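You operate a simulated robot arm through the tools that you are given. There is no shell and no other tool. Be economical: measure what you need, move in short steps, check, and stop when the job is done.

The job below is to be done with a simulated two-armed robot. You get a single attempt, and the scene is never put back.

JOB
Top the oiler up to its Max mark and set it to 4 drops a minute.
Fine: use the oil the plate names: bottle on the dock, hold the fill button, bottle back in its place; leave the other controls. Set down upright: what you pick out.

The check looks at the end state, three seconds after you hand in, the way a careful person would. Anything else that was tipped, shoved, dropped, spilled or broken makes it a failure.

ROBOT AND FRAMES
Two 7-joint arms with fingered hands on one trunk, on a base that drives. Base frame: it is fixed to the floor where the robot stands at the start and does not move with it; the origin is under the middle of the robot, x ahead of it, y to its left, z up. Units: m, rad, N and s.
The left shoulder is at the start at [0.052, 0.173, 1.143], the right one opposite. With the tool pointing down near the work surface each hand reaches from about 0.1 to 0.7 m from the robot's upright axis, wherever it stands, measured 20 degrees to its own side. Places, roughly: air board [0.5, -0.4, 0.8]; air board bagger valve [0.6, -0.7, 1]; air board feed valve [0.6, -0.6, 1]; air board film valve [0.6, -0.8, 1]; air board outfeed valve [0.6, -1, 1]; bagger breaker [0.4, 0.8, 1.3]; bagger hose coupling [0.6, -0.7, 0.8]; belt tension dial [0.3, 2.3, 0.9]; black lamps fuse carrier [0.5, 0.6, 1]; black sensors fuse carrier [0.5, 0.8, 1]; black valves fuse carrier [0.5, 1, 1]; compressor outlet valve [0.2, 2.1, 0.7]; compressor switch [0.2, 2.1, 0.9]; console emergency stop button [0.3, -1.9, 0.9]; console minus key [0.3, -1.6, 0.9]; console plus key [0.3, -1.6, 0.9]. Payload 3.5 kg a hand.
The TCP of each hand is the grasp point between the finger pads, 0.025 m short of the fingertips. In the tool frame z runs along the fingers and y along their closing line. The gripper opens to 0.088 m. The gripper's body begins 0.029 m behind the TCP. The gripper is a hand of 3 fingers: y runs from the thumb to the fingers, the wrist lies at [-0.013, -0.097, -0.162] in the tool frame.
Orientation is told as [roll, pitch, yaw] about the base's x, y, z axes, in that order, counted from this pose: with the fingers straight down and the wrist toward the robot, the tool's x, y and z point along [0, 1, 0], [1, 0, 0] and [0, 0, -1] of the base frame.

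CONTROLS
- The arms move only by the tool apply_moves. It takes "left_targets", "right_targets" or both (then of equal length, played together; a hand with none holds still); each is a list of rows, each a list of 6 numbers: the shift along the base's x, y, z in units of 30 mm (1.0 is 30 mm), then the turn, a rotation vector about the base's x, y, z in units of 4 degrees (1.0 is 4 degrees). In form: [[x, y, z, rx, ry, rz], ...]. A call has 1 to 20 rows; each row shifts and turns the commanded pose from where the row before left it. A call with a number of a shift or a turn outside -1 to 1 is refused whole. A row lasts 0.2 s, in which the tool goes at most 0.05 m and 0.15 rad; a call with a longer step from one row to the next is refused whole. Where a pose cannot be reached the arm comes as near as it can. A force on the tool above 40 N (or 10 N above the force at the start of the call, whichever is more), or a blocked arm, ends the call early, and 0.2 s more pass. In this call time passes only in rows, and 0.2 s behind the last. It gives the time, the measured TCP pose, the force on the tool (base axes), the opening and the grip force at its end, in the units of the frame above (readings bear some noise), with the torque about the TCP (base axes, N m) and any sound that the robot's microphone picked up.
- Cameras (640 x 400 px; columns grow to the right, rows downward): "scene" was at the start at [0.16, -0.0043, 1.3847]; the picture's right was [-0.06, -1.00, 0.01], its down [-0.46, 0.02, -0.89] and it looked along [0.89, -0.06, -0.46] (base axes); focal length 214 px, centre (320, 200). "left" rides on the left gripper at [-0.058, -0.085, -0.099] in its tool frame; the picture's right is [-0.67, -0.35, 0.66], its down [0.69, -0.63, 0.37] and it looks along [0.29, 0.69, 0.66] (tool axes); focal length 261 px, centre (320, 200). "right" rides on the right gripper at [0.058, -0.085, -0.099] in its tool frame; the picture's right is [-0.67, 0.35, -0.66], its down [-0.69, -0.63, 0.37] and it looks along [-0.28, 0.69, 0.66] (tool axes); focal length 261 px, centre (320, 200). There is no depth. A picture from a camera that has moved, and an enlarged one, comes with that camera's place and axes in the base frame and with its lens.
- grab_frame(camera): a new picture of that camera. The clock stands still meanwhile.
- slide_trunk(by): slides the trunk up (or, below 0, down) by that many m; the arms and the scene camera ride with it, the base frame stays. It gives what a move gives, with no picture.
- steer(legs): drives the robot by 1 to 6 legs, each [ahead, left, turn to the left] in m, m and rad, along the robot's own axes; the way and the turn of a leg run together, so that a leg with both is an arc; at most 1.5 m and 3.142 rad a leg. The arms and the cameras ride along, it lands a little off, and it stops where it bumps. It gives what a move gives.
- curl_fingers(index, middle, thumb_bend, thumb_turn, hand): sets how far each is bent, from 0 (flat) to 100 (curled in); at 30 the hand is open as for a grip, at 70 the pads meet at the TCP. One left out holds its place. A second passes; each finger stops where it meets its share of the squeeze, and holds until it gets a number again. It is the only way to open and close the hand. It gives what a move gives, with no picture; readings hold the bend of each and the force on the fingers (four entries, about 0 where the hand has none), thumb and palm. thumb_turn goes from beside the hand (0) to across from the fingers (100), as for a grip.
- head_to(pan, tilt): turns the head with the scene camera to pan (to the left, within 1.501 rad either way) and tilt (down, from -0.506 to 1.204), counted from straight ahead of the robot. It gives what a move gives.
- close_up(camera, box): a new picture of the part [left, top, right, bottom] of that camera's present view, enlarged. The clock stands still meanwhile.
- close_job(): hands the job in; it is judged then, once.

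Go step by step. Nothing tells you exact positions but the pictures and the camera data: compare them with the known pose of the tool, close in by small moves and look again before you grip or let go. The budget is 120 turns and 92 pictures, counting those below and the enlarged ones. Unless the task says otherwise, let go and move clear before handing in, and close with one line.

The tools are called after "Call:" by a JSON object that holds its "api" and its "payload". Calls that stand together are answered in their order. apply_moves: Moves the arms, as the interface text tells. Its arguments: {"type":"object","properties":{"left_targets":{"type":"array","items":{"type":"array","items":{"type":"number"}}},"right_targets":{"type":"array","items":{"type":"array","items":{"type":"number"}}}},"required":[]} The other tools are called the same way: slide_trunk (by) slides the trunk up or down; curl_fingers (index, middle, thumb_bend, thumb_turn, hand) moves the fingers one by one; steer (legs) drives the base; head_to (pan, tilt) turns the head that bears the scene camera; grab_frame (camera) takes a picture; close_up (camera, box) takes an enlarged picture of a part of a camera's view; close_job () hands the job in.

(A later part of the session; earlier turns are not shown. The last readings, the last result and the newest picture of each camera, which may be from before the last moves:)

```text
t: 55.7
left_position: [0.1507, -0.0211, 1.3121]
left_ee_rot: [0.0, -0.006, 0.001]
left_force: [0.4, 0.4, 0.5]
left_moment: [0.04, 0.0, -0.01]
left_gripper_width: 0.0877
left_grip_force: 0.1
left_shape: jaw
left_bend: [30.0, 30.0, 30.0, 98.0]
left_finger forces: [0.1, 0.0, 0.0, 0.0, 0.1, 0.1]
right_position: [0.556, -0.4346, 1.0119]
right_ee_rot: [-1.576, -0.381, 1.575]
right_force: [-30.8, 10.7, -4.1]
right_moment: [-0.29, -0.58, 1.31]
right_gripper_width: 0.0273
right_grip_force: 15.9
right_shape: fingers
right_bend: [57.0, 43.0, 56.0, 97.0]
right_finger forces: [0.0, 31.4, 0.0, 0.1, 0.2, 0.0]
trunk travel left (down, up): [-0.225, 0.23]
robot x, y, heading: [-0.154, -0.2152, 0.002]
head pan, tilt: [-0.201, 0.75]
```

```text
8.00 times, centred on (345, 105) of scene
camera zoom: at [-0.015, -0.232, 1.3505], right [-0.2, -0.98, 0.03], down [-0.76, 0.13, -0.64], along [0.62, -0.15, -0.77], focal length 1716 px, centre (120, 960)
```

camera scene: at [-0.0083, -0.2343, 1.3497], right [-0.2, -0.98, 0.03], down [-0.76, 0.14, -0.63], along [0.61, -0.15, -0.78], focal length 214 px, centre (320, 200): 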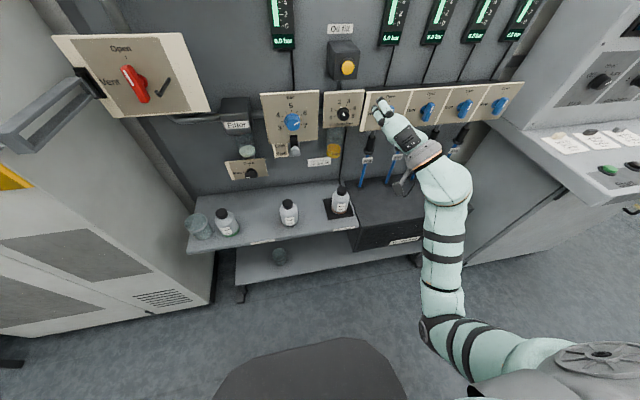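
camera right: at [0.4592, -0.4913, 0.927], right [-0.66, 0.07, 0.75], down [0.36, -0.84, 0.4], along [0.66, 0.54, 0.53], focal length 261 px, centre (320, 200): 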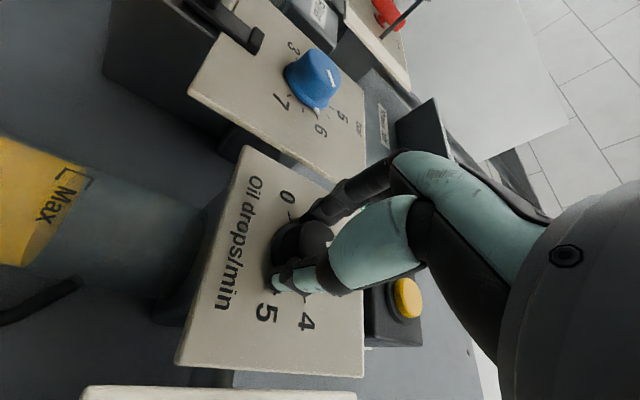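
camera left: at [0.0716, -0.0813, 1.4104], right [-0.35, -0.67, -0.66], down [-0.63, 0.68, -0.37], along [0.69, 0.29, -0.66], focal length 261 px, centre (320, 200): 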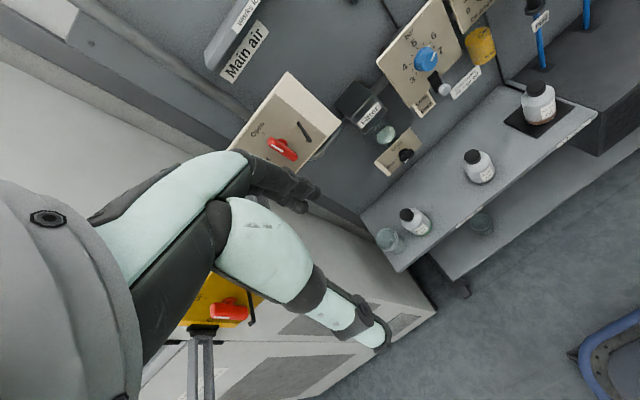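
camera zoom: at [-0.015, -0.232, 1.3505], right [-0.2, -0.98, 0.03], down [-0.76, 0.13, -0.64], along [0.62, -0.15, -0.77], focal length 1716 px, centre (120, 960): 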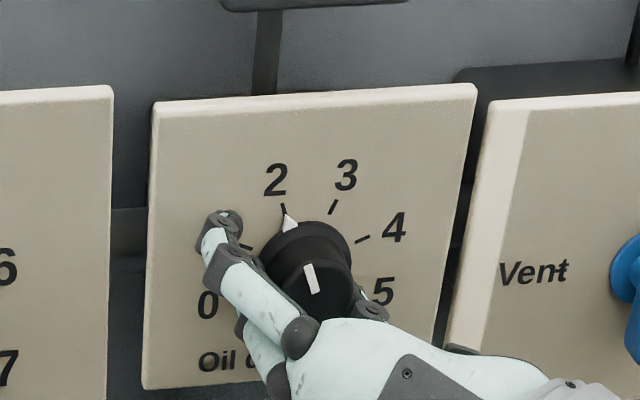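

The middle fingertip is pressing the plate. I'll open it and back off 7 mm, then close again.

Call:
{"api": "apply_moves", "payload": {"right_targets": [[-0.3, 0, -0.05, 0, 0, 0]]}}

Call:
{"api": "curl_fingers", "payload": {"hand": "right", "index": 42, "middle": 42, "thumb_bend": 42}}

Call:
{"api": "close_up", "payload": {"camera": "scene", "box": [310, 80, 380, 130]}}

```text
t: 56.1
left_position: [0.159, -0.0221, 1.3108]
left_ee_rot: [-0.001, 0.001, 0.002]
left_force: [0.6, 0.0, 0.3]
left_moment: [-0.02, 0.02, 0.05]
left_gripper_width: 0.0876
left_grip_force: 0.0
left_shape: jaw
left_bend: [30.0, 30.0, 30.0, 98.0]
left_finger forces: [0.0, 0.0, 0.0, 0.0, 0.0, 0.1]
right_position: [0.5555, -0.4377, 1.0046]
right_ee_rot: [-1.568, -0.379, 1.567]
right_force: [0.6, 1.7, 1.6]
right_moment: [-0.01, -0.01, 0.08]
right_gripper_width: 0.0285
right_grip_force: 1.4
right_shape: fingers
right_bend: [55.0, 54.0, 57.0, 97.0]
right_finger forces: [0.8, 2.4, 0.0, 0.0, 0.0, 0.0]
trunk travel left (down, up): [-0.225, 0.23]
robot x, y, heading: [-0.1485, -0.2164, 0.002]
head pan, tilt: [-0.201, 0.75]
```

```text
t: 57.1
left_position: [0.1569, -0.0219, 1.3105]
left_ee_rot: [0.002, -0.001, 0.0]
left_force: [-0.6, -1.0, 0.1]
left_moment: [-0.02, 0.02, 0.01]
left_gripper_width: 0.0873
left_grip_force: 0.0
left_shape: jaw
left_bend: [30.0, 30.0, 30.0, 98.0]
left_finger forces: [0.0, 0.0, 0.0, 0.0, 0.1, 0.0]
right_position: [0.5531, -0.4351, 1.0052]
right_ee_rot: [-1.569, -0.38, 1.572]
right_force: [0.1, -0.6, -0.1]
right_moment: [0.0, 0.02, 0.02]
right_gripper_width: 0.0587
right_grip_force: 0.0
right_shape: fingers
right_bend: [42.0, 42.0, 42.0, 97.0]
right_finger forces: [0.1, 0.1, 0.0, 0.1, 0.1, 0.0]
trunk travel left (down, up): [-0.225, 0.23]
robot x, y, heading: [-0.1505, -0.2205, 0.002]
head pan, tilt: [-0.201, 0.75]
```

```text
8.00 times, centred on (345, 105) of scene
camera zoom: at [-0.0081, -0.2343, 1.3497], right [-0.2, -0.98, 0.03], down [-0.76, 0.14, -0.63], along [0.61, -0.15, -0.78], focal length 1716 px, centre (120, 960)
```

zoom: 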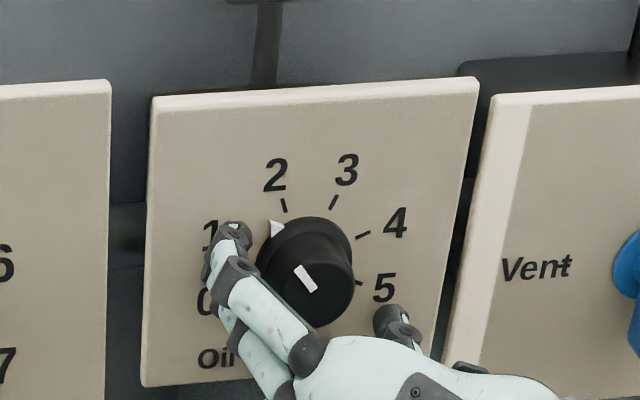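

The knob nudged back to about 1.6, so it turns freely. Now closing on it at this depth.

Call:
{"api": "curl_fingers", "payload": {"hand": "right", "index": 64, "middle": 64, "thumb_bend": 64}}

Call:
{"api": "close_up", "payload": {"camera": "scene", "box": [310, 80, 380, 130]}}

Call:
{"api": "close_up", "payload": {"camera": "right", "box": [220, 140, 400, 340]}}

```text
t: 58.1
left_position: [0.1578, -0.0212, 1.3111]
left_ee_rot: [-0.003, 0.001, 0.002]
left_force: [-0.4, -0.2, 0.7]
left_moment: [0.04, -0.03, 0.0]
left_gripper_width: 0.0876
left_grip_force: 0.1
left_shape: jaw
left_bend: [30.0, 30.0, 30.0, 98.0]
left_finger forces: [0.1, 0.1, 0.1, 0.1, 0.1, 0.0]
right_position: [0.5514, -0.4345, 1.0065]
right_ee_rot: [-1.572, -0.38, 1.572]
right_force: [0.0, 8.0, 2.0]
right_moment: [-0.06, -0.05, 0.19]
right_gripper_width: 0.0196
right_grip_force: 5.2
right_shape: fingers
right_bend: [59.0, 58.0, 61.0, 97.0]
right_finger forces: [3.5, 5.4, 0.1, 0.0, 1.6, 0.0]
trunk travel left (down, up): [-0.225, 0.23]
robot x, y, heading: [-0.1529, -0.2192, -0.001]
head pan, tilt: [-0.201, 0.75]
```

```text
8.00 times, centred on (345, 105) of scene
camera zoom: at [-0.0086, -0.2325, 1.3498], right [-0.2, -0.98, 0.03], down [-0.76, 0.13, -0.63], along [0.61, -0.15, -0.78], focal length 1716 px, centre (120, 960)
```

zoom: 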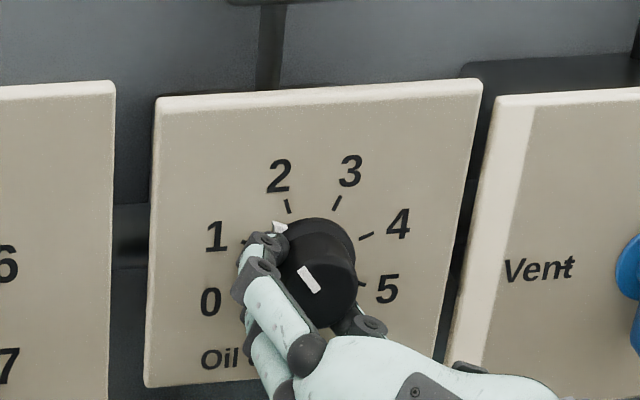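

```text
2.00 times, centred on (310, 240) of right
camera zoom: at [0.4545, -0.4918, 0.9223], right [-0.66, 0.07, 0.75], down [0.37, -0.84, 0.4], along [0.66, 0.54, 0.52], focal length 521 px, centre (340, 120)
```

zoom: 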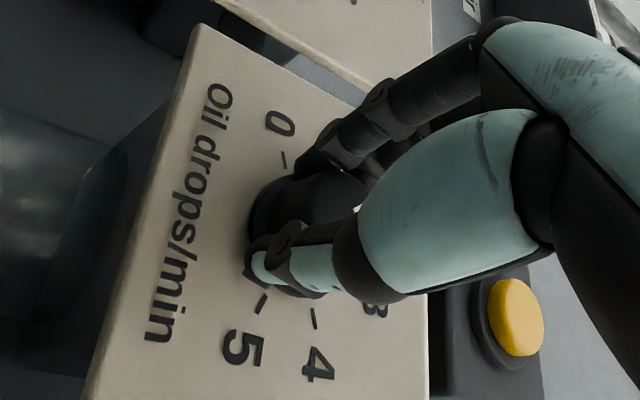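

Gripped. Turning clockwise (+rx) 56° in a first stroke, with a 2 mm recentring.

Call:
{"api": "apply_moves", "payload": {"right_targets": [[0, 0.07, 0, 1, 0, 0], [0, 0, 0, 1, 0, 0], [0, 0, 0, 1, 0, 0], [0, 0, 0, 1, 0, 0], [0, 0, 0, 1, 0, 0], [0, 0, 0, 1, 0, 0], [0, 0, 0, 1, 0, 0], [0, 0, 0, 1, 0, 0], [0, 0, 0, 1, 0, 0], [0, 0, 0, 1, 0, 0], [0, 0, 0, 1, 0, 0], [0, 0, 0, 1, 0, 0], [0, 0, 0, 1, 0, 0], [0, 0, 0, 1, 0, 0]]}}

Call:
{"api": "close_up", "payload": {"camera": "scene", "box": [310, 80, 380, 130]}}

```text
t: 61.1
left_position: [0.1558, -0.0217, 1.3112]
left_ee_rot: [-0.003, -0.001, 0.001]
left_force: [0.2, 0.3, 0.4]
left_moment: [0.02, -0.01, 0.02]
left_gripper_width: 0.0874
left_grip_force: 0.0
left_shape: jaw
left_bend: [30.0, 30.0, 30.0, 98.0]
left_finger forces: [0.0, 0.0, 0.0, 0.0, 0.0, 0.1]
right_position: [0.5514, -0.4337, 1.0083]
right_ee_rot: [-1.58, -1.359, 1.58]
right_force: [2.0, 5.1, 9.6]
right_moment: [-0.07, -0.21, 0.14]
right_gripper_width: 0.0209
right_grip_force: 6.1
right_shape: fingers
right_bend: [56.0, 58.0, 63.0, 97.0]
right_finger forces: [5.8, 5.6, 0.0, 0.1, 1.1, 0.1]
trunk travel left (down, up): [-0.225, 0.23]
robot x, y, heading: [-0.1506, -0.2257, 0.004]
head pan, tilt: [-0.201, 0.75]
```

```text
8.00 times, centred on (345, 105) of scene
camera zoom: at [-0.0099, -0.2322, 1.35], right [-0.2, -0.98, 0.03], down [-0.76, 0.13, -0.63], along [0.62, -0.15, -0.77], focal length 1716 px, centre (120, 960)
```

zoom: 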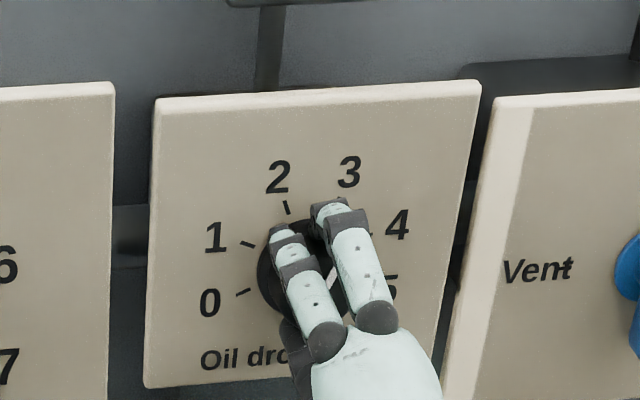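

The knob followed. Continuing another 36°.

Call:
{"api": "apply_moves", "payload": {"right_targets": [[0, 0, 0.05, 1, 0, 0], [0, 0, 0.05, 1, 0, 0], [0, 0, 0, 1, 0, 0], [0, 0, 0, 1, 0, 0], [0, 0, 0, 1, 0, 0], [0, 0, 0, 1, 0, 0], [0, 0, 0, 1, 0, 0], [0, 0, 0, 1, 0, 0], [0, 0, 0, 1, 0, 0]]}}

Call:
{"api": "close_up", "payload": {"camera": "scene", "box": [310, 80, 380, 130]}}

Call:
{"api": "grab_frame", "payload": {"camera": "right"}}

```text
t: 63.1
left_position: [0.1561, -0.0217, 1.3099]
left_ee_rot: [-0.002, 0.0, 0.002]
left_force: [0.3, 0.7, -0.4]
left_moment: [0.02, 0.01, 0.0]
left_gripper_width: 0.0875
left_grip_force: 0.0
left_shape: jaw
left_bend: [30.0, 30.0, 30.0, 98.0]
left_finger forces: [0.1, 0.0, 0.1, 0.0, 0.0, 0.0]
right_position: [0.5506, -0.4343, 1.0109]
right_ee_rot: [1.575, -1.154, -1.574]
right_force: [1.0, 3.6, 10.0]
right_moment: [0.0, -0.2, 0.09]
right_gripper_width: 0.0212
right_grip_force: 5.9
right_shape: fingers
right_bend: [57.0, 59.0, 62.0, 95.0]
right_finger forces: [5.5, 3.1, 0.1, 0.0, 3.6, 0.1]
trunk travel left (down, up): [-0.225, 0.23]
robot x, y, heading: [-0.1534, -0.2195, 0.005]
head pan, tilt: [-0.201, 0.75]
```

```text
8.00 times, centred on (345, 105) of scene
camera zoom: at [-0.0097, -0.2329, 1.35], right [-0.2, -0.98, 0.03], down [-0.76, 0.13, -0.63], along [0.62, -0.15, -0.77], focal length 1716 px, centre (120, 960)
```

zoom: 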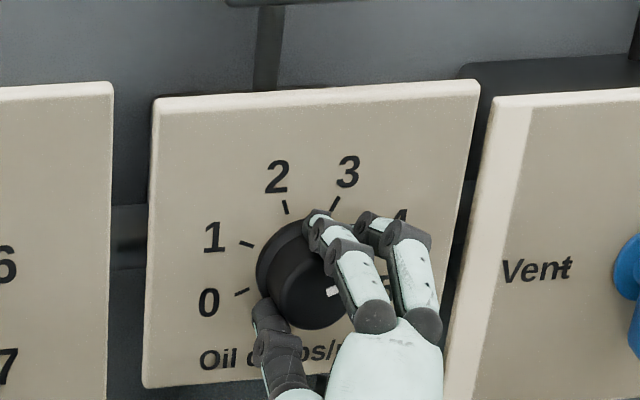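

```text
31 pictures are left
camera right: at [0.454, -0.3463, 0.9571], right [-0.66, -0.75, 0.05], down [0.37, -0.37, -0.85], along [0.66, -0.54, 0.52], focal length 261 px, centre (320, 200)
```

right: 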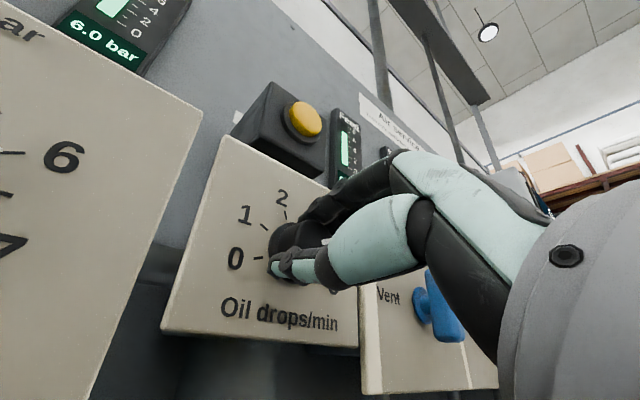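

Estimated at about 3.6 now; another 16°, then I'll release and look at the pointer.

Call:
{"api": "apply_moves", "payload": {"right_targets": [[0, 0, 0.05, 1, 0, 0], [0, 0, 0, 1, 0, 0], [0, 0, 0, 1, 0, 0], [0, 0, 0, 1, 0, 0]]}}

Call:
{"api": "curl_fingers", "payload": {"hand": "right", "index": 40, "middle": 40, "thumb_bend": 40}}

Call:
{"api": "close_up", "payload": {"camera": "scene", "box": [310, 80, 380, 130]}}

```text
t: 64.1
left_position: [0.1559, -0.0219, 1.3109]
left_ee_rot: [-0.003, -0.002, 0.002]
left_force: [0.2, -0.3, -0.6]
left_moment: [0.0, -0.03, -0.01]
left_gripper_width: 0.0875
left_grip_force: 0.1
left_shape: jaw
left_bend: [30.0, 30.0, 30.0, 98.0]
left_finger forces: [0.0, 0.0, 0.0, 0.0, 0.0, 0.1]
right_position: [0.5502, -0.4335, 1.011]
right_ee_rot: [1.572, -0.875, -1.572]
right_force: [0.9, 1.7, 7.9]
right_moment: [-0.01, -0.14, 0.07]
right_gripper_width: 0.0213
right_grip_force: 5.3
right_shape: fingers
right_bend: [58.0, 60.0, 61.0, 95.0]
right_finger forces: [4.6, 2.8, 0.1, 0.1, 3.9, 0.0]
trunk travel left (down, up): [-0.225, 0.23]
robot x, y, heading: [-0.1493, -0.2219, 0.001]
head pan, tilt: [-0.201, 0.75]
```

```text
t: 65.1
left_position: [0.1566, -0.0217, 1.3116]
left_ee_rot: [0.0, 0.001, 0.003]
left_force: [-0.9, -0.3, 0.2]
left_moment: [0.0, 0.02, 0.0]
left_gripper_width: 0.0875
left_grip_force: 0.0
left_shape: jaw
left_bend: [30.0, 30.0, 30.0, 98.0]
left_finger forces: [0.0, 0.1, 0.0, 0.0, 0.0, 0.1]
right_position: [0.5514, -0.4343, 1.0105]
right_ee_rot: [1.572, -0.874, -1.571]
right_force: [-0.3, -0.1, 0.7]
right_moment: [0.01, -0.01, -0.02]
right_gripper_width: 0.0631
right_grip_force: 0.1
right_shape: fingers
right_bend: [40.0, 40.0, 40.0, 97.0]
right_finger forces: [0.0, 0.1, 0.0, 0.0, 0.1, 0.0]
trunk travel left (down, up): [-0.225, 0.23]
robot x, y, heading: [-0.1505, -0.2193, 0.003]
head pan, tilt: [-0.201, 0.75]
```

```text
8.00 times, centred on (345, 105) of scene
camera zoom: at [-0.0083, -0.2342, 1.3497], right [-0.2, -0.98, 0.03], down [-0.76, 0.14, -0.63], along [0.61, -0.15, -0.78], focal length 1716 px, centre (120, 960)
```

zoom: 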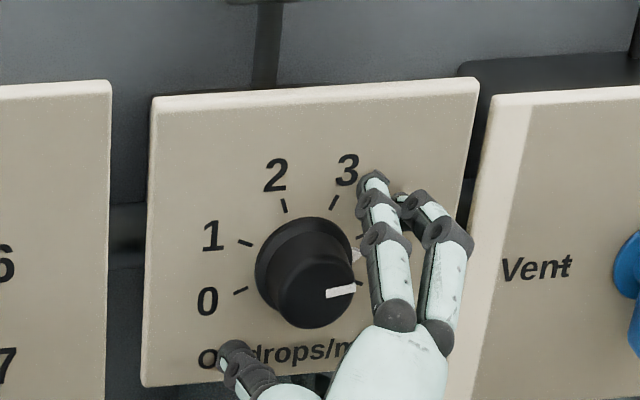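

The pointer seems slightly past 4. I'll back the hand off for a clear view.

Call:
{"api": "apply_moves", "payload": {"right_targets": [[-1, 0, 0, 0, 0, 0], [-1, 0, 0, 0, 0, 0], [-0.5, 0, -1, 0, 0, 0], [0, 0, -1, 0, 0, 0]]}}

Call:
{"api": "close_up", "payload": {"camera": "scene", "box": [322, 92, 370, 122]}}

Call:
{"api": "grab_frame", "payload": {"camera": "right"}}

```text
t: 66.1
left_position: [0.1561, -0.0219, 1.3108]
left_ee_rot: [0.0, 0.0, 0.001]
left_force: [0.9, -0.6, -0.9]
left_moment: [0.03, 0.0, 0.02]
left_gripper_width: 0.0875
left_grip_force: 0.0
left_shape: jaw
left_bend: [30.0, 30.0, 30.0, 98.0]
left_finger forces: [0.0, 0.0, 0.0, 0.0, 0.0, 0.0]
right_position: [0.4815, -0.4509, 0.962]
right_ee_rot: [1.609, -0.91, -1.618]
right_force: [-0.5, -0.4, 0.2]
right_moment: [0.03, 0.02, -0.01]
right_gripper_width: 0.0634
right_grip_force: 0.0
right_shape: fingers
right_bend: [40.0, 40.0, 40.0, 97.0]
right_finger forces: [0.1, 0.0, 0.1, 0.0, 0.0, 0.0]
trunk travel left (down, up): [-0.225, 0.23]
robot x, y, heading: [-0.1519, -0.2196, 0.006]
head pan, tilt: [-0.201, 0.75]
```

```text
13.33 times, centred on (346, 107) of scene
camera zoom: at [-0.0079, -0.2339, 1.3497], right [-0.2, -0.98, 0.03], down [-0.76, 0.13, -0.63], along [0.61, -0.15, -0.78], focal length 2860 px, centre (-27, 1440)
```

zoom: 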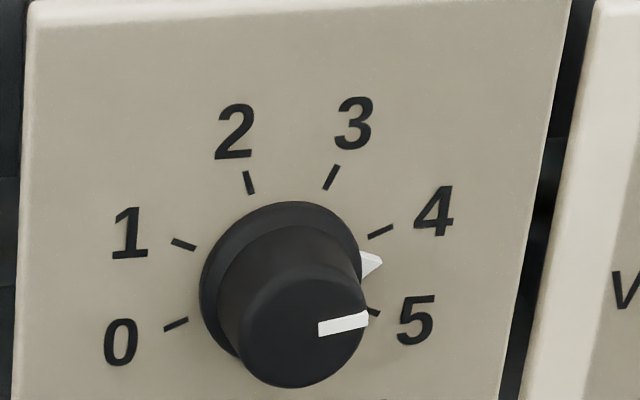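

```text
28 pictures are left
camera right: at [0.3866, -0.3515, 0.9293], right [-0.66, -0.73, -0.15], down [0.39, -0.16, -0.91], along [0.64, -0.66, 0.39], focal length 261 px, centre (320, 200)
```

right: 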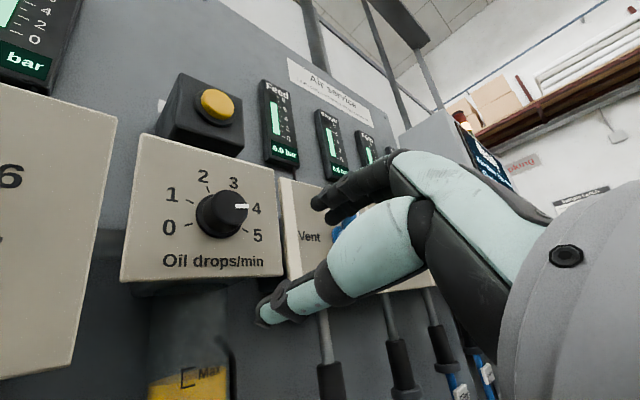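

Call:
{"api": "close_up", "payload": {"camera": "right", "box": [150, 160, 290, 260]}}

```text
4.00 times, centred on (220, 210) of right
camera zoom: at [0.3866, -0.3515, 0.9293], right [-0.66, -0.73, -0.15], down [0.39, -0.16, -0.91], along [0.64, -0.66, 0.39], focal length 1043 px, centre (720, 160)
```

zoom: 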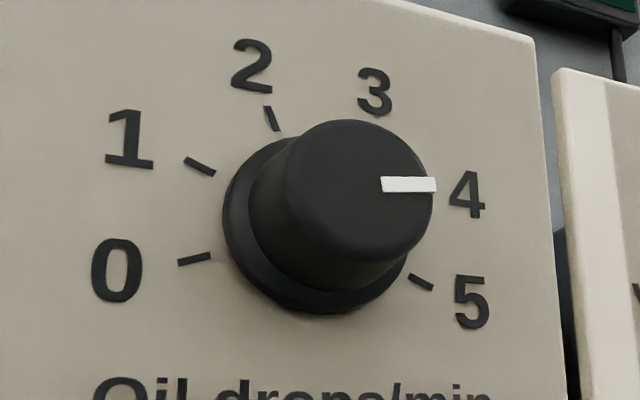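

The pointer is at about 4.4; it needs about 18° back counter-clockwise. I'll re-approach the knob the same way.

Call:
{"api": "apply_moves", "payload": {"right_targets": [[0, 0.3, 0.8, 0, 0, 0], [0, 0.25, 0.82, 0, 0, 0], [1, 0, 0, 0, 0, 0]]}}

Call:
{"api": "close_up", "payload": {"camera": "scene", "box": [310, 80, 380, 130]}}

```text
t: 66.9
left_position: [0.1579, -0.022, 1.3095]
left_ee_rot: [-0.001, 0.001, 0.002]
left_force: [0.0, -0.1, -0.7]
left_moment: [0.0, -0.01, -0.01]
left_gripper_width: 0.0877
left_grip_force: 0.0
left_shape: jaw
left_bend: [30.0, 30.0, 30.0, 98.0]
left_finger forces: [0.0, 0.0, 0.0, 0.1, 0.0, 0.0]
right_position: [0.511, -0.4364, 1.0008]
right_ee_rot: [1.581, -0.919, -1.6]
right_force: [0.2, -0.6, 0.1]
right_moment: [0.04, 0.0, 0.0]
right_gripper_width: 0.063
right_grip_force: 0.3
right_shape: fingers
right_bend: [40.0, 40.0, 40.0, 97.0]
right_finger forces: [0.0, 0.0, 0.0, 0.1, 0.1, 0.0]
trunk travel left (down, up): [-0.225, 0.23]
robot x, y, heading: [-0.1488, -0.2175, 0.002]
head pan, tilt: [-0.201, 0.75]
```

```text
8.00 times, centred on (345, 105) of scene
camera zoom: at [-0.007, -0.2333, 1.3496], right [-0.2, -0.98, 0.03], down [-0.76, 0.13, -0.63], along [0.61, -0.15, -0.78], focal length 1716 px, centre (120, 960)
```

zoom: 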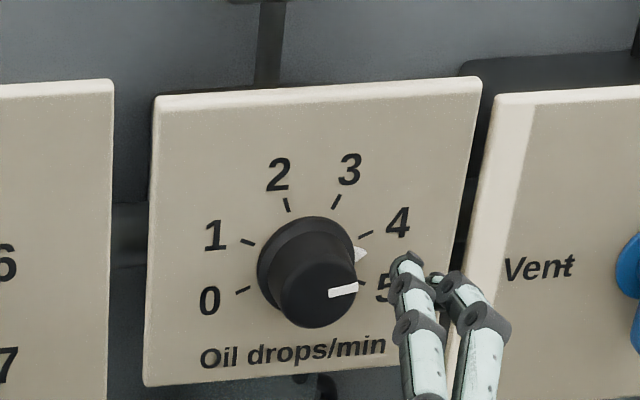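

Call:
{"api": "apply_moves", "payload": {"right_targets": [[0.4, 0.07, 0.3, 0, 0, 0], [0.5, 0, 0, 0, 0, 0], [0.4, 0, 0, 0, 0, 0]]}}

Call:
{"api": "curl_fingers", "payload": {"hand": "right", "index": 62, "middle": 62, "thumb_bend": 64}}

Call:
{"api": "close_up", "payload": {"camera": "scene", "box": [310, 80, 380, 130]}}

```text
t: 67.7
left_position: [0.1565, -0.0226, 1.3107]
left_ee_rot: [-0.001, 0.001, -0.001]
left_force: [0.2, -1.6, 0.0]
left_moment: [0.03, 0.0, 0.04]
left_gripper_width: 0.0877
left_grip_force: 0.0
left_shape: jaw
left_bend: [30.0, 30.0, 30.0, 98.0]
left_finger forces: [0.0, 0.1, 0.0, 0.1, 0.0, 0.0]
right_position: [0.5458, -0.4143, 1.0081]
right_ee_rot: [1.571, -0.872, -1.571]
right_force: [-0.7, -0.4, 0.1]
right_moment: [0.01, -0.03, 0.02]
right_gripper_width: 0.0632
right_grip_force: 0.1
right_shape: fingers
right_bend: [40.0, 40.0, 40.0, 97.0]
right_finger forces: [0.1, 0.0, 0.1, 0.0, 0.0, 0.1]
trunk travel left (down, up): [-0.225, 0.23]
robot x, y, heading: [-0.1511, -0.2196, -0.005]
head pan, tilt: [-0.201, 0.75]
```

```text
t: 68.7
left_position: [0.1543, -0.0229, 1.3129]
left_ee_rot: [0.0, -0.001, 0.001]
left_force: [0.7, -0.8, 0.3]
left_moment: [-0.02, -0.01, 0.02]
left_gripper_width: 0.0878
left_grip_force: 0.2
left_shape: jaw
left_bend: [30.0, 30.0, 30.0, 98.0]
left_finger forces: [0.0, 0.0, 0.0, 0.1, 0.1, 0.1]
right_position: [0.545, -0.416, 1.0106]
right_ee_rot: [1.576, -0.874, -1.574]
right_force: [-0.7, -4.3, 12.1]
right_moment: [-0.24, -0.27, -0.11]
right_gripper_width: 0.0152
right_grip_force: 6.3
right_shape: fingers
right_bend: [60.0, 50.0, 64.0, 97.0]
right_finger forces: [1.8, 11.7, 0.1, 0.1, 0.0, 0.0]
trunk travel left (down, up): [-0.225, 0.23]
robot x, y, heading: [-0.1487, -0.219, 0.002]
head pan, tilt: [-0.201, 0.75]
```

```text
8.00 times, centred on (345, 105) of scene
camera zoom: at [-0.0106, -0.2344, 1.3501], right [-0.2, -0.98, 0.03], down [-0.76, 0.14, -0.63], along [0.62, -0.15, -0.77], focal length 1716 px, centre (120, 960)
```

zoom: 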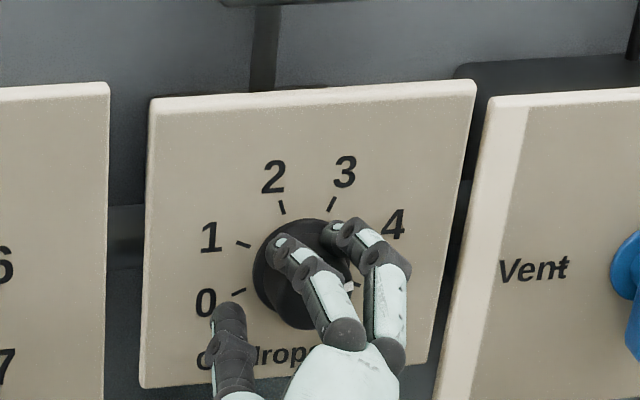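

The hand landed 20 mm too far left. Opening, recentring, then gripping again.

Call:
{"api": "curl_fingers", "payload": {"hand": "right", "index": 40, "middle": 40, "thumb_bend": 40}}

Call:
{"api": "apply_moves", "payload": {"right_targets": [[-0.7, 0, 0, 0, 0, 0], [0, -0.67, 0.05, 0, 0, 0]]}}

Call:
{"api": "close_up", "payload": {"camera": "scene", "box": [310, 80, 380, 130]}}

```text
t: 69.7
left_position: [0.1569, -0.0226, 1.3108]
left_ee_rot: [0.0, 0.001, 0.003]
left_force: [0.0, -0.4, -0.7]
left_moment: [0.0, -0.02, -0.02]
left_gripper_width: 0.0877
left_grip_force: 0.2
left_shape: jaw
left_bend: [30.0, 30.0, 30.0, 98.0]
left_finger forces: [0.0, 0.0, 0.0, 0.1, 0.0, 0.1]
right_position: [0.546, -0.4147, 1.0086]
right_ee_rot: [1.57, -0.873, -1.572]
right_force: [0.5, -0.3, -0.3]
right_moment: [0.02, -0.03, -0.01]
right_gripper_width: 0.063
right_grip_force: 0.1
right_shape: fingers
right_bend: [40.0, 40.0, 40.0, 97.0]
right_finger forces: [0.1, 0.0, 0.1, 0.0, 0.0, 0.0]
trunk travel left (down, up): [-0.225, 0.23]
robot x, y, heading: [-0.1503, -0.2224, 0.003]
head pan, tilt: [-0.201, 0.75]
```

```text
t: 70.3
left_position: [0.1572, -0.0231, 1.3116]
left_ee_rot: [0.001, -0.002, 0.003]
left_force: [0.6, 0.2, 0.0]
left_moment: [0.0, 0.02, 0.03]
left_gripper_width: 0.0876
left_grip_force: 0.0
left_shape: jaw
left_bend: [30.0, 30.0, 30.0, 98.0]
left_finger forces: [0.0, 0.0, 0.0, 0.0, 0.1, 0.0]
right_position: [0.526, -0.4362, 1.0083]
right_ee_rot: [1.568, -0.873, -1.568]
right_force: [0.4, -0.3, 0.6]
right_moment: [-0.03, 0.01, -0.01]
right_gripper_width: 0.0632
right_grip_force: 0.0
right_shape: fingers
right_bend: [40.0, 40.0, 40.0, 97.0]
right_finger forces: [0.0, 0.0, 0.0, 0.0, 0.0, 0.0]
trunk travel left (down, up): [-0.225, 0.23]
robot x, y, heading: [-0.152, -0.221, 0.005]
head pan, tilt: [-0.201, 0.75]
```

```text
8.00 times, centred on (345, 105) of scene
camera zoom: at [-0.0079, -0.2348, 1.3497], right [-0.2, -0.98, 0.03], down [-0.76, 0.14, -0.63], along [0.61, -0.14, -0.78], focal length 1716 px, centre (120, 960)
```

zoom: 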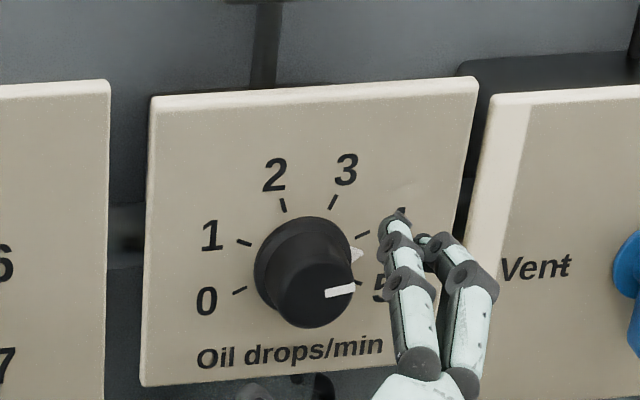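

Now advance to the earlier grip pose and close.

Call:
{"api": "apply_moves", "payload": {"right_targets": [[0.4, 0.05, 0.08, 0, 0, 0], [0.42, 0, 0, 0, 0, 0]]}}

Call:
{"api": "curl_fingers", "payload": {"hand": "right", "index": 62, "middle": 62, "thumb_bend": 64}}

Call:
{"api": "close_up", "payload": {"camera": "scene", "box": [310, 80, 380, 130]}}

```text
t: 70.9
left_position: [0.1574, -0.0235, 1.3103]
left_ee_rot: [0.0, -0.002, 0.003]
left_force: [0.3, -0.3, 0.2]
left_moment: [0.03, 0.02, 0.0]
left_gripper_width: 0.0878
left_grip_force: 0.0
left_shape: jaw
left_bend: [30.0, 30.0, 30.0, 98.0]
left_finger forces: [0.1, 0.1, 0.0, 0.1, 0.1, 0.0]
right_position: [0.5498, -0.4344, 1.0112]
right_ee_rot: [1.569, -0.874, -1.569]
right_force: [0.2, -0.2, 0.0]
right_moment: [0.01, -0.02, 0.01]
right_gripper_width: 0.0634
right_grip_force: 0.1
right_shape: fingers
right_bend: [40.0, 40.0, 40.0, 97.0]
right_finger forces: [0.0, 0.0, 0.0, 0.0, 0.0, 0.1]
trunk travel left (down, up): [-0.225, 0.23]
robot x, y, heading: [-0.1507, -0.216, 0.004]
head pan, tilt: [-0.201, 0.75]
```

```text
t: 71.9
left_position: [0.1564, -0.0215, 1.3116]
left_ee_rot: [0.001, 0.0, 0.002]
left_force: [0.8, 0.5, 0.3]
left_moment: [0.03, -0.03, -0.01]
left_gripper_width: 0.0875
left_grip_force: 0.1
left_shape: jaw
left_bend: [30.0, 30.0, 30.0, 98.0]
left_finger forces: [0.1, 0.0, 0.0, 0.0, 0.0, 0.0]
right_position: [0.5507, -0.4328, 1.012]
right_ee_rot: [1.571, -0.875, -1.572]
right_force: [0.4, -0.3, 0.8]
right_moment: [-0.03, -0.03, -0.04]
right_gripper_width: 0.0231
right_grip_force: 3.1
right_shape: fingers
right_bend: [58.0, 60.0, 60.0, 97.0]
right_finger forces: [2.6, 2.0, 0.0, 0.1, 3.0, 0.0]
trunk travel left (down, up): [-0.225, 0.23]
robot x, y, heading: [-0.1528, -0.2208, 0.003]
head pan, tilt: [-0.201, 0.75]
```

```text
8.00 times, centred on (345, 105) of scene
camera zoom: at [-0.0083, -0.2344, 1.3498], right [-0.2, -0.98, 0.03], down [-0.76, 0.14, -0.63], along [0.61, -0.15, -0.78], focal length 1716 px, centre (120, 960)
```

zoom: 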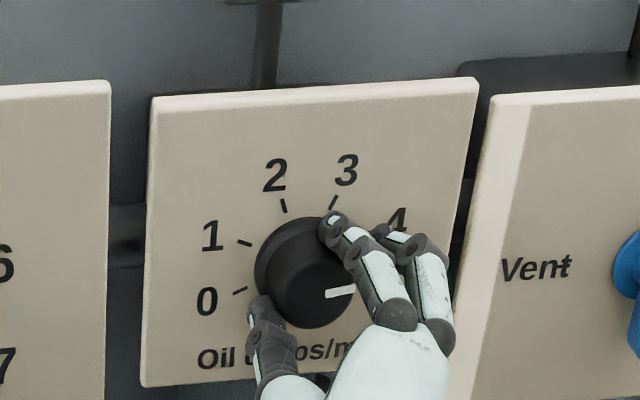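

A balanced grip. Turning back 17°.

Call:
{"api": "apply_moves", "payload": {"right_targets": [[0, 0, 0, -1, 0, 0], [0, 0, 0, -1, 0, 0], [0, 0, 0, -1, 0, 0], [0, 0, 0, -1, 0, 0], [0, 0, 0, -0.2, 0, 0]]}}

Call:
{"api": "curl_fingers", "payload": {"hand": "right", "index": 40, "middle": 40, "thumb_bend": 40}}

Call:
{"api": "apply_moves", "payload": {"right_targets": [[-0.5, 0, 0, 0, 0, 0], [-1, 0, 0, 0, 0, 0], [0, 0, -1, 0, 0, 0], [0, 0, -0.7, 0, 0, 0]]}}

Call:
{"api": "close_up", "payload": {"camera": "scene", "box": [322, 92, 370, 122]}}

```text
t: 73.1
left_position: [0.1561, -0.023, 1.3103]
left_ee_rot: [-0.002, 0.0, 0.002]
left_force: [-0.6, 0.2, -1.3]
left_moment: [0.02, -0.01, -0.01]
left_gripper_width: 0.0878
left_grip_force: 0.1
left_shape: jaw
left_bend: [30.0, 30.0, 30.0, 98.0]
left_finger forces: [0.1, 0.0, 0.0, 0.0, 0.0, 0.0]
right_position: [0.5499, -0.4342, 1.0114]
right_ee_rot: [1.57, -1.168, -1.571]
right_force: [0.2, -0.4, -0.1]
right_moment: [0.01, -0.02, -0.02]
right_gripper_width: 0.0229
right_grip_force: 3.7
right_shape: fingers
right_bend: [58.0, 60.0, 60.0, 97.0]
right_finger forces: [2.4, 2.0, 0.1, 0.1, 3.2, 0.0]
trunk travel left (down, up): [-0.225, 0.23]
robot x, y, heading: [-0.1524, -0.2194, 0.002]
head pan, tilt: [-0.201, 0.75]
```

```text
t: 74.1
left_position: [0.1569, -0.0228, 1.311]
left_ee_rot: [-0.001, 0.0, 0.001]
left_force: [0.1, 0.4, 0.3]
left_moment: [-0.01, 0.01, 0.0]
left_gripper_width: 0.0876
left_grip_force: 0.1
left_shape: jaw
left_bend: [30.0, 30.0, 30.0, 98.0]
left_finger forces: [0.0, 0.1, 0.1, 0.0, 0.1, 0.0]
right_position: [0.5495, -0.4339, 1.0117]
right_ee_rot: [1.572, -1.167, -1.572]
right_force: [-0.1, -0.4, 0.1]
right_moment: [-0.03, 0.0, 0.03]
right_gripper_width: 0.0629
right_grip_force: 0.0
right_shape: fingers
right_bend: [40.0, 40.0, 40.0, 97.0]
right_finger forces: [0.0, 0.1, 0.0, 0.0, 0.0, 0.0]
trunk travel left (down, up): [-0.225, 0.23]
robot x, y, heading: [-0.1487, -0.2224, 0.003]
head pan, tilt: [-0.201, 0.75]
```

```text
t: 75.1
left_position: [0.1567, -0.0236, 1.3118]
left_ee_rot: [0.0, -0.001, 0.002]
left_force: [-0.1, 0.3, 0.1]
left_moment: [-0.04, 0.01, -0.02]
left_gripper_width: 0.0875
left_grip_force: 0.0
left_shape: jaw
left_bend: [30.0, 30.0, 30.0, 98.0]
left_finger forces: [0.1, 0.1, 0.0, 0.1, 0.0, 0.1]
right_position: [0.5044, -0.4324, 0.961]
right_ee_rot: [1.571, -1.167, -1.571]
right_force: [0.0, -1.1, 0.9]
right_moment: [0.01, 0.0, 0.02]
right_gripper_width: 0.0631
right_grip_force: 0.0
right_shape: fingers
right_bend: [40.0, 40.0, 40.0, 97.0]
right_finger forces: [0.1, 0.1, 0.0, 0.0, 0.0, 0.1]
trunk travel left (down, up): [-0.225, 0.23]
robot x, y, heading: [-0.154, -0.2175, 0.004]
head pan, tilt: [-0.201, 0.75]
```

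```text
13.33 times, centred on (346, 107) of scene
camera zoom: at [-0.008, -0.2344, 1.3497], right [-0.2, -0.98, 0.03], down [-0.76, 0.14, -0.63], along [0.61, -0.15, -0.78], focal length 2860 px, centre (-27, 1440)
```

zoom: 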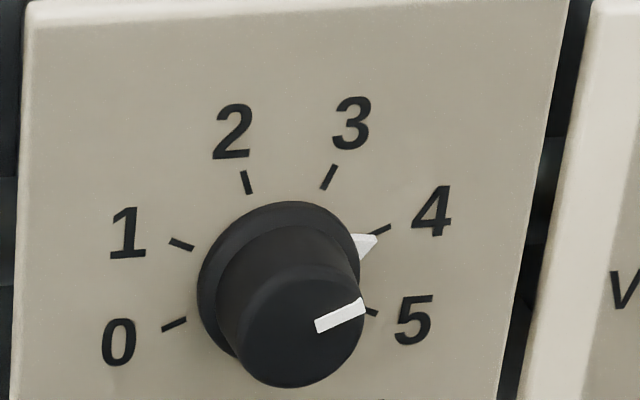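

The pointer now sits on the 4 mark. Next I'll back away and turn the hand back to fingers-down to return the bottle.

Call:
{"api": "apply_moves", "payload": {"right_targets": [[-1, 0, 0, 0, 0, 0], [-1, 0, 0.6, -1, 0, 0], [-1, 0, 0.6, -1, 0, 0], [-1, 0, 0.6, -1, 0, 0], [-0.5, 0, 0.6, -1, 0, 0], [0, 0, 0, -1, 0, 0], [0, 0, 0, -1, 0, 0], [0, 0, 0, -1, 0, 0], [0, 0, 0, -1, 0, 0], [0, 0, 0, -1, 0, 0], [0, 0, 0, -1, 0, 0], [0, 0, 0, -1, 0, 0], [0, 0, 0, -1, 0, 0], [0, 0, 0, -1, 0, 0], [0, 0, 0, -1, 0, 0], [0, 0, 0, -1, 0, 0], [0, 0, 0, -1, 0, 0], [0, 0, 0, -0.8, 0, 0]]}}

Call:
{"api": "apply_moves", "payload": {"right_targets": [[0, 0, 0, 0, 1, 0], [0, 0, 0, 0, 1, 0], [0, 0, 0, 0, 1, 0], [0, 0, 0, 0, 1, 0], [0, 0, 0, 0, 1, 0], [0, 0, 0, 0, 1, 0], [0, 0, 0, 0, 1, 0], [0, 0, 0, 0, 1, 0], [0, 0, 0, 0, 1, 0], [0, 0, 0, 0, 1, 0], [0, 0, 0, 0, 1, 0], [0, 0, 0, 0, 1, 0], [0, 0, 0, 0, 1, 0], [0, 0, 0, 0, 1, 0], [0, 0, 0, 0, 1, 0], [0, 0, 0, 0, 1, 0], [0, 0, 0, 0, 1, 0], [0, 0, 0, 0, 1, 0], [0, 0, 0, 0, 1, 0], [0, 0, 0, 0, 1, 0]]}}

```text
t: 78.9
left_position: [0.1562, -0.0231, 1.3108]
left_ee_rot: [-0.001, 0.001, 0.002]
left_force: [-0.5, 0.1, 0.3]
left_moment: [0.01, 0.0, 0.04]
left_gripper_width: 0.0875
left_grip_force: 0.1
left_shape: jaw
left_bend: [30.0, 30.0, 30.0, 98.0]
left_finger forces: [0.0, 0.1, 0.0, 0.0, 0.0, 0.0]
right_position: [0.3695, -0.4339, 1.0333]
right_ee_rot: [-1.571, -0.801, 1.571]
right_force: [-0.3, -0.2, -0.6]
right_moment: [-0.01, 0.0, 0.03]
right_gripper_width: 0.0628
right_grip_force: 0.1
right_shape: fingers
right_bend: [40.0, 40.0, 40.0, 97.0]
right_finger forces: [0.1, 0.0, 0.1, 0.0, 0.1, 0.1]
trunk travel left (down, up): [-0.225, 0.23]
robot x, y, heading: [-0.1511, -0.2178, 0.002]
head pan, tilt: [-0.201, 0.75]
```

```text
t: 83.1
left_position: [0.1561, -0.023, 1.3112]
left_ee_rot: [0.001, 0.001, 0.002]
left_force: [0.1, 0.0, 0.2]
left_moment: [0.03, -0.02, 0.01]
left_gripper_width: 0.0876
left_grip_force: 0.0
left_shape: jaw
left_bend: [30.0, 30.0, 30.0, 98.0]
left_finger forces: [0.0, 0.0, 0.0, 0.0, 0.0, 0.1]
right_position: [0.3711, -0.434, 1.0336]
right_ee_rot: [-0.121, -0.123, 0.777]
right_force: [0.0, 0.4, -0.7]
right_moment: [0.01, 0.03, -0.02]
right_gripper_width: 0.0633
right_grip_force: 0.2
right_shape: fingers
right_bend: [40.0, 40.0, 40.0, 97.0]
right_finger forces: [0.1, 0.0, 0.0, 0.0, 0.0, 0.0]
trunk travel left (down, up): [-0.225, 0.23]
robot x, y, heading: [-0.1554, -0.2184, 0.006]
head pan, tilt: [-0.201, 0.75]
```

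Finishing the turn, lowering to z≈0.85, then driving forward 0.15 m.

Call:
{"api": "apply_moves", "payload": {"right_targets": [[0, 0, -0.9, 0, 1, 0], [0, 0, -0.9, 0, 1, 0], [0, 0, -0.9, 0, 0.5, 0], [0, 0, -0.9, 0, 0, 0], [0, 0, -0.9, 0, 0, 0], [0, 0, -0.9, 0, 0, 0], [0, 0, -0.5, 0, 0, 0]]}}

Call:
{"api": "curl_fingers", "payload": {"hand": "right", "index": 32, "middle": 32, "thumb_bend": 32}}

Call:
{"api": "steer", "payload": {"legs": [[0.15, 0, 0]]}}

Call:
{"api": "grab_frame", "payload": {"camera": "right"}}

Call:
{"api": "grab_frame", "payload": {"camera": "scene"}}

```text
t: 84.7
left_position: [0.1575, -0.0229, 1.3111]
left_ee_rot: [0.0, -0.001, 0.002]
left_force: [-0.2, 0.0, 1.5]
left_moment: [0.02, 0.01, 0.01]
left_gripper_width: 0.0879
left_grip_force: 0.0
left_shape: jaw
left_bend: [30.0, 30.0, 30.0, 98.0]
left_finger forces: [0.0, 0.0, 0.0, 0.1, 0.0, 0.0]
right_position: [0.3694, -0.4354, 0.856]
right_ee_rot: [0.0, -0.001, 0.769]
right_force: [-0.1, -0.9, 0.2]
right_moment: [0.01, 0.02, -0.03]
right_gripper_width: 0.0633
right_grip_force: 0.0
right_shape: fingers
right_bend: [40.0, 40.0, 40.0, 97.0]
right_finger forces: [0.0, 0.1, 0.0, 0.0, 0.0, 0.0]
trunk travel left (down, up): [-0.225, 0.23]
robot x, y, heading: [-0.1529, -0.2211, 0.003]
head pan, tilt: [-0.201, 0.75]
```

```text
t: 85.7
left_position: [0.1564, -0.0234, 1.3101]
left_ee_rot: [0.0, -0.001, 0.001]
left_force: [0.1, 0.5, 0.6]
left_moment: [-0.02, 0.0, 0.01]
left_gripper_width: 0.0875
left_grip_force: 0.1
left_shape: jaw
left_bend: [30.0, 30.0, 30.0, 98.0]
left_finger forces: [0.0, 0.0, 0.0, 0.0, 0.0, 0.1]
right_position: [0.3705, -0.4342, 0.8556]
right_ee_rot: [-0.002, 0.0, 0.769]
right_force: [-0.5, 1.7, 0.6]
right_moment: [0.01, -0.02, 0.01]
right_gripper_width: 0.0802
right_grip_force: 0.0
right_shape: fingers
right_bend: [32.0, 32.0, 32.0, 97.0]
right_finger forces: [0.1, 0.1, 0.0, 0.1, 0.1, 0.1]
trunk travel left (down, up): [-0.225, 0.23]
robot x, y, heading: [-0.1529, -0.219, -0.003]
head pan, tilt: [-0.201, 0.75]
```

```text
t: 87.1
left_position: [0.305, -0.0222, 1.3121]
left_ee_rot: [0.001, -0.003, 0.001]
left_force: [0.4, -0.4, -0.3]
left_moment: [0.01, -0.01, 0.01]
left_gripper_width: 0.0876
left_grip_force: 0.1
left_shape: jaw
left_bend: [30.0, 30.0, 30.0, 98.0]
left_finger forces: [0.0, 0.0, 0.0, 0.0, 0.1, 0.0]
right_position: [0.5191, -0.4331, 0.857]
right_ee_rot: [0.0, 0.0, 0.769]
right_force: [0.8, -0.9, -0.3]
right_moment: [-0.02, -0.01, 0.0]
right_gripper_width: 0.0802
right_grip_force: 0.1
right_shape: fingers
right_bend: [32.0, 32.0, 32.0, 97.0]
right_finger forces: [0.1, 0.0, 0.0, 0.0, 0.1, 0.0]
trunk travel left (down, up): [-0.225, 0.23]
robot x, y, heading: [-0.002, -0.2205, 0.001]
head pan, tilt: [-0.201, 0.75]
```

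```text
21 pictures are left
camera right: at [0.4199, -0.4518, 0.957], right [0.72, -0.24, 0.66], down [0.03, -0.93, -0.37], along [0.7, 0.28, -0.66], focal length 261 px, centre (320, 200)
```

right: 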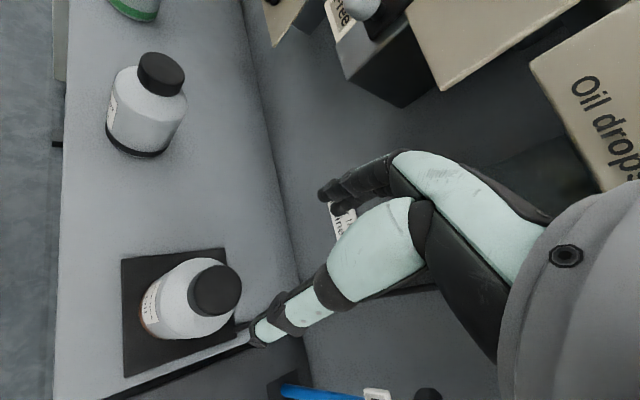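

```text
20 pictures are left
camera scene: at [0.1405, -0.234, 1.35], right [-0.2, -0.98, 0.03], down [-0.76, 0.13, -0.63], along [0.62, -0.14, -0.77], focal length 214 px, centre (320, 200)
```

scene: 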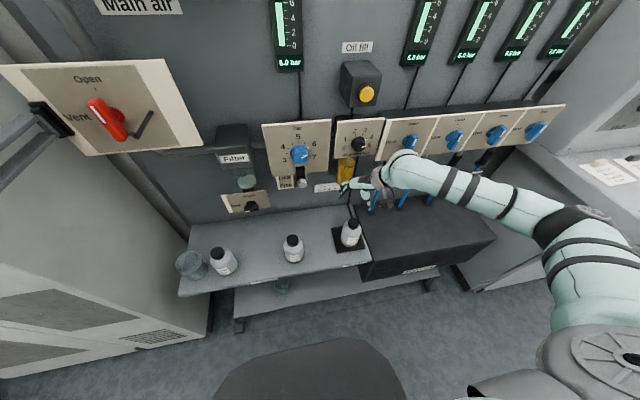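

The bottle stands on the dock as left, at (0.519, -0.4445). Aligning, descending, and gripping the cap as before.

Call:
{"api": "apply_moves", "payload": {"right_targets": [[0, -0.38, -0.6, 0, 0, 0], [0, 0, -1, 0, 0, 0], [0, 0, -1, 0, 0, 0], [0, 0, -0.5, 0, 0, 0]]}}

Call:
{"api": "grab_frame", "payload": {"camera": "right"}}

```text
t: 88.1
left_position: [0.3071, -0.0215, 1.3114]
left_ee_rot: [-0.001, 0.0, 0.001]
left_force: [-0.2, 0.0, -0.8]
left_moment: [0.0, 0.0, -0.06]
left_gripper_width: 0.0875
left_grip_force: 0.0
left_shape: jaw
left_bend: [30.0, 30.0, 30.0, 98.0]
left_finger forces: [0.1, 0.0, 0.1, 0.1, 0.0, 0.0]
right_position: [0.5208, -0.4469, 0.7638]
right_ee_rot: [0.0, 0.002, 0.77]
right_force: [0.0, -0.4, 0.2]
right_moment: [-0.03, 0.02, 0.01]
right_gripper_width: 0.0803
right_grip_force: 0.1
right_shape: fingers
right_bend: [32.0, 32.0, 32.0, 97.0]
right_finger forces: [0.0, 0.1, 0.0, 0.1, 0.0, 0.1]
trunk travel left (down, up): [-0.225, 0.23]
robot x, y, heading: [-0.002, -0.2201, 0.001]
head pan, tilt: [-0.201, 0.75]
```

```text
19 pictures are left
camera right: at [0.4204, -0.4638, 0.8629], right [0.72, -0.24, 0.66], down [0.03, -0.93, -0.37], along [0.7, 0.28, -0.66], focal length 261 px, centre (320, 200)
```

right: 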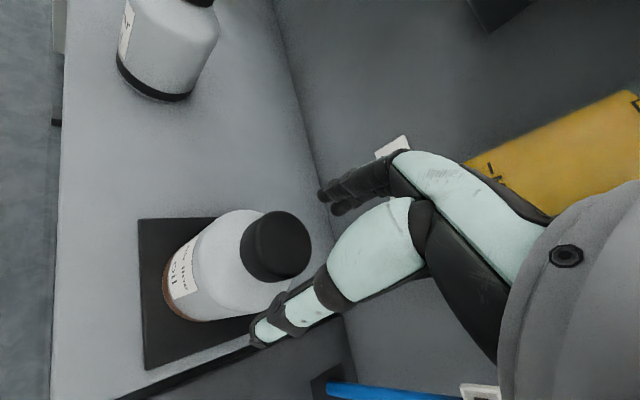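

Lowering the last 15 mm (y +2 mm), then closing in two stages.

Call:
{"api": "apply_moves", "payload": {"right_targets": [[-0.04, 0.06, -0.5, 0, 0, 0]]}}

Call:
{"api": "curl_fingers", "payload": {"hand": "right", "index": 58, "middle": 58, "thumb_bend": 58}}

Call:
{"api": "curl_fingers", "payload": {"hand": "right", "index": 80, "middle": 80, "thumb_bend": 80}}

Call:
{"api": "apply_moves", "payload": {"right_targets": [[0, 0, 0.4, 0, 0, 0], [0, 0, 0.4, 0, 0, 0]]}}

Call:
{"api": "grab_frame", "payload": {"camera": "right"}}

```text
t: 88.5
left_position: [0.3081, -0.0213, 1.3099]
left_ee_rot: [-0.002, 0.0, 0.002]
left_force: [0.0, -0.1, -0.5]
left_moment: [0.03, 0.04, 0.01]
left_gripper_width: 0.0877
left_grip_force: 0.1
left_shape: jaw
left_bend: [30.0, 30.0, 30.0, 98.0]
left_finger forces: [0.1, 0.0, 0.0, 0.1, 0.1, 0.0]
right_position: [0.5188, -0.4444, 0.7475]
right_ee_rot: [0.001, 0.002, 0.771]
right_force: [0.0, 0.0, 0.6]
right_moment: [0.02, 0.01, -0.01]
right_gripper_width: 0.08
right_grip_force: 0.0
right_shape: fingers
right_bend: [32.0, 32.0, 32.0, 97.0]
right_finger forces: [0.1, 0.0, 0.1, 0.0, 0.0, 0.0]
trunk travel left (down, up): [-0.225, 0.23]
robot x, y, heading: [0.001, -0.2188, 0.002]
head pan, tilt: [-0.201, 0.75]
```

```text
t: 89.5
left_position: [0.3086, -0.023, 1.3103]
left_ee_rot: [0.001, -0.001, 0.0]
left_force: [-0.4, 0.4, -0.9]
left_moment: [-0.03, 0.06, 0.02]
left_gripper_width: 0.0878
left_grip_force: 0.1
left_shape: jaw
left_bend: [30.0, 30.0, 30.0, 98.0]
left_finger forces: [0.0, 0.0, 0.0, 0.0, 0.0, 0.1]
right_position: [0.5186, -0.4443, 0.7468]
right_ee_rot: [0.002, 0.001, 0.77]
right_force: [0.8, -0.6, 0.3]
right_moment: [-0.02, 0.0, 0.0]
right_gripper_width: 0.0274
right_grip_force: 0.6
right_shape: fingers
right_bend: [57.0, 56.0, 56.0, 97.0]
right_finger forces: [0.1, 0.4, 0.1, 0.1, 0.3, 0.1]
trunk travel left (down, up): [-0.225, 0.23]
robot x, y, heading: [-0.0045, -0.22, 0.0]
head pan, tilt: [-0.201, 0.75]
```

```text
t: 90.5
left_position: [0.3066, -0.0231, 1.3111]
left_ee_rot: [0.001, 0.001, 0.001]
left_force: [0.7, 0.7, 0.0]
left_moment: [0.01, 0.0, 0.01]
left_gripper_width: 0.0875
left_grip_force: 0.0
left_shape: jaw
left_bend: [30.0, 30.0, 30.0, 98.0]
left_finger forces: [0.0, 0.1, 0.1, 0.0, 0.1, 0.0]
right_position: [0.5187, -0.4441, 0.7476]
right_ee_rot: [-0.001, 0.0, 0.769]
right_force: [0.1, 0.2, -0.8]
right_moment: [0.01, 0.03, 0.0]
right_gripper_width: 0.0
right_grip_force: 0.0
right_shape: fingers
right_bend: [78.0, 80.0, 73.0, 97.0]
right_finger forces: [0.0, 0.0, 0.0, 0.1, 0.0, 0.0]
trunk travel left (down, up): [-0.225, 0.23]
robot x, y, heading: [-0.0046, -0.2164, 0.007]
head pan, tilt: [-0.201, 0.75]
```

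```text
t: 91.1
left_position: [0.3065, -0.0228, 1.3106]
left_ee_rot: [-0.001, 0.002, 0.002]
left_force: [-0.4, 0.5, -0.1]
left_moment: [0.0, 0.0, 0.01]
left_gripper_width: 0.0875
left_grip_force: 0.1
left_shape: jaw
left_bend: [30.0, 30.0, 30.0, 98.0]
left_finger forces: [0.1, 0.0, 0.0, 0.0, 0.1, 0.0]
right_position: [0.5188, -0.4442, 0.772]
right_ee_rot: [-0.001, 0.0, 0.769]
right_force: [0.1, 1.3, 0.0]
right_moment: [0.0, 0.04, 0.02]
right_gripper_width: 0.0
right_grip_force: 0.0
right_shape: fingers
right_bend: [78.0, 80.0, 73.0, 97.0]
right_finger forces: [0.1, 0.0, 0.0, 0.0, 0.0, 0.1]
trunk travel left (down, up): [-0.225, 0.23]
robot x, y, heading: [-0.0022, -0.2197, 0.0]
head pan, tilt: [-0.201, 0.75]
```

```text
18 pictures are left
camera right: at [0.4193, -0.4619, 0.8723], right [0.72, -0.24, 0.66], down [0.03, -0.93, -0.37], along [0.7, 0.28, -0.66], focal length 261 px, centre (320, 200)
```

right: 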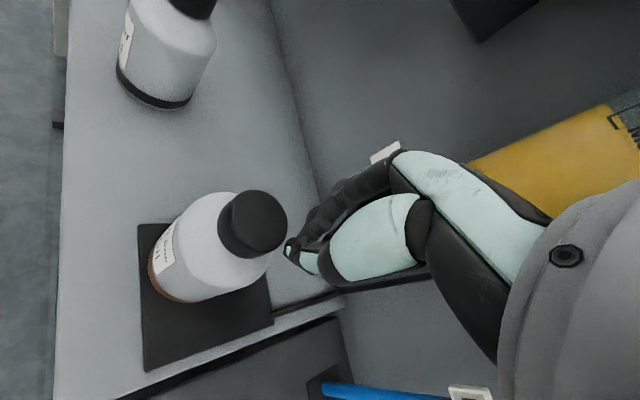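

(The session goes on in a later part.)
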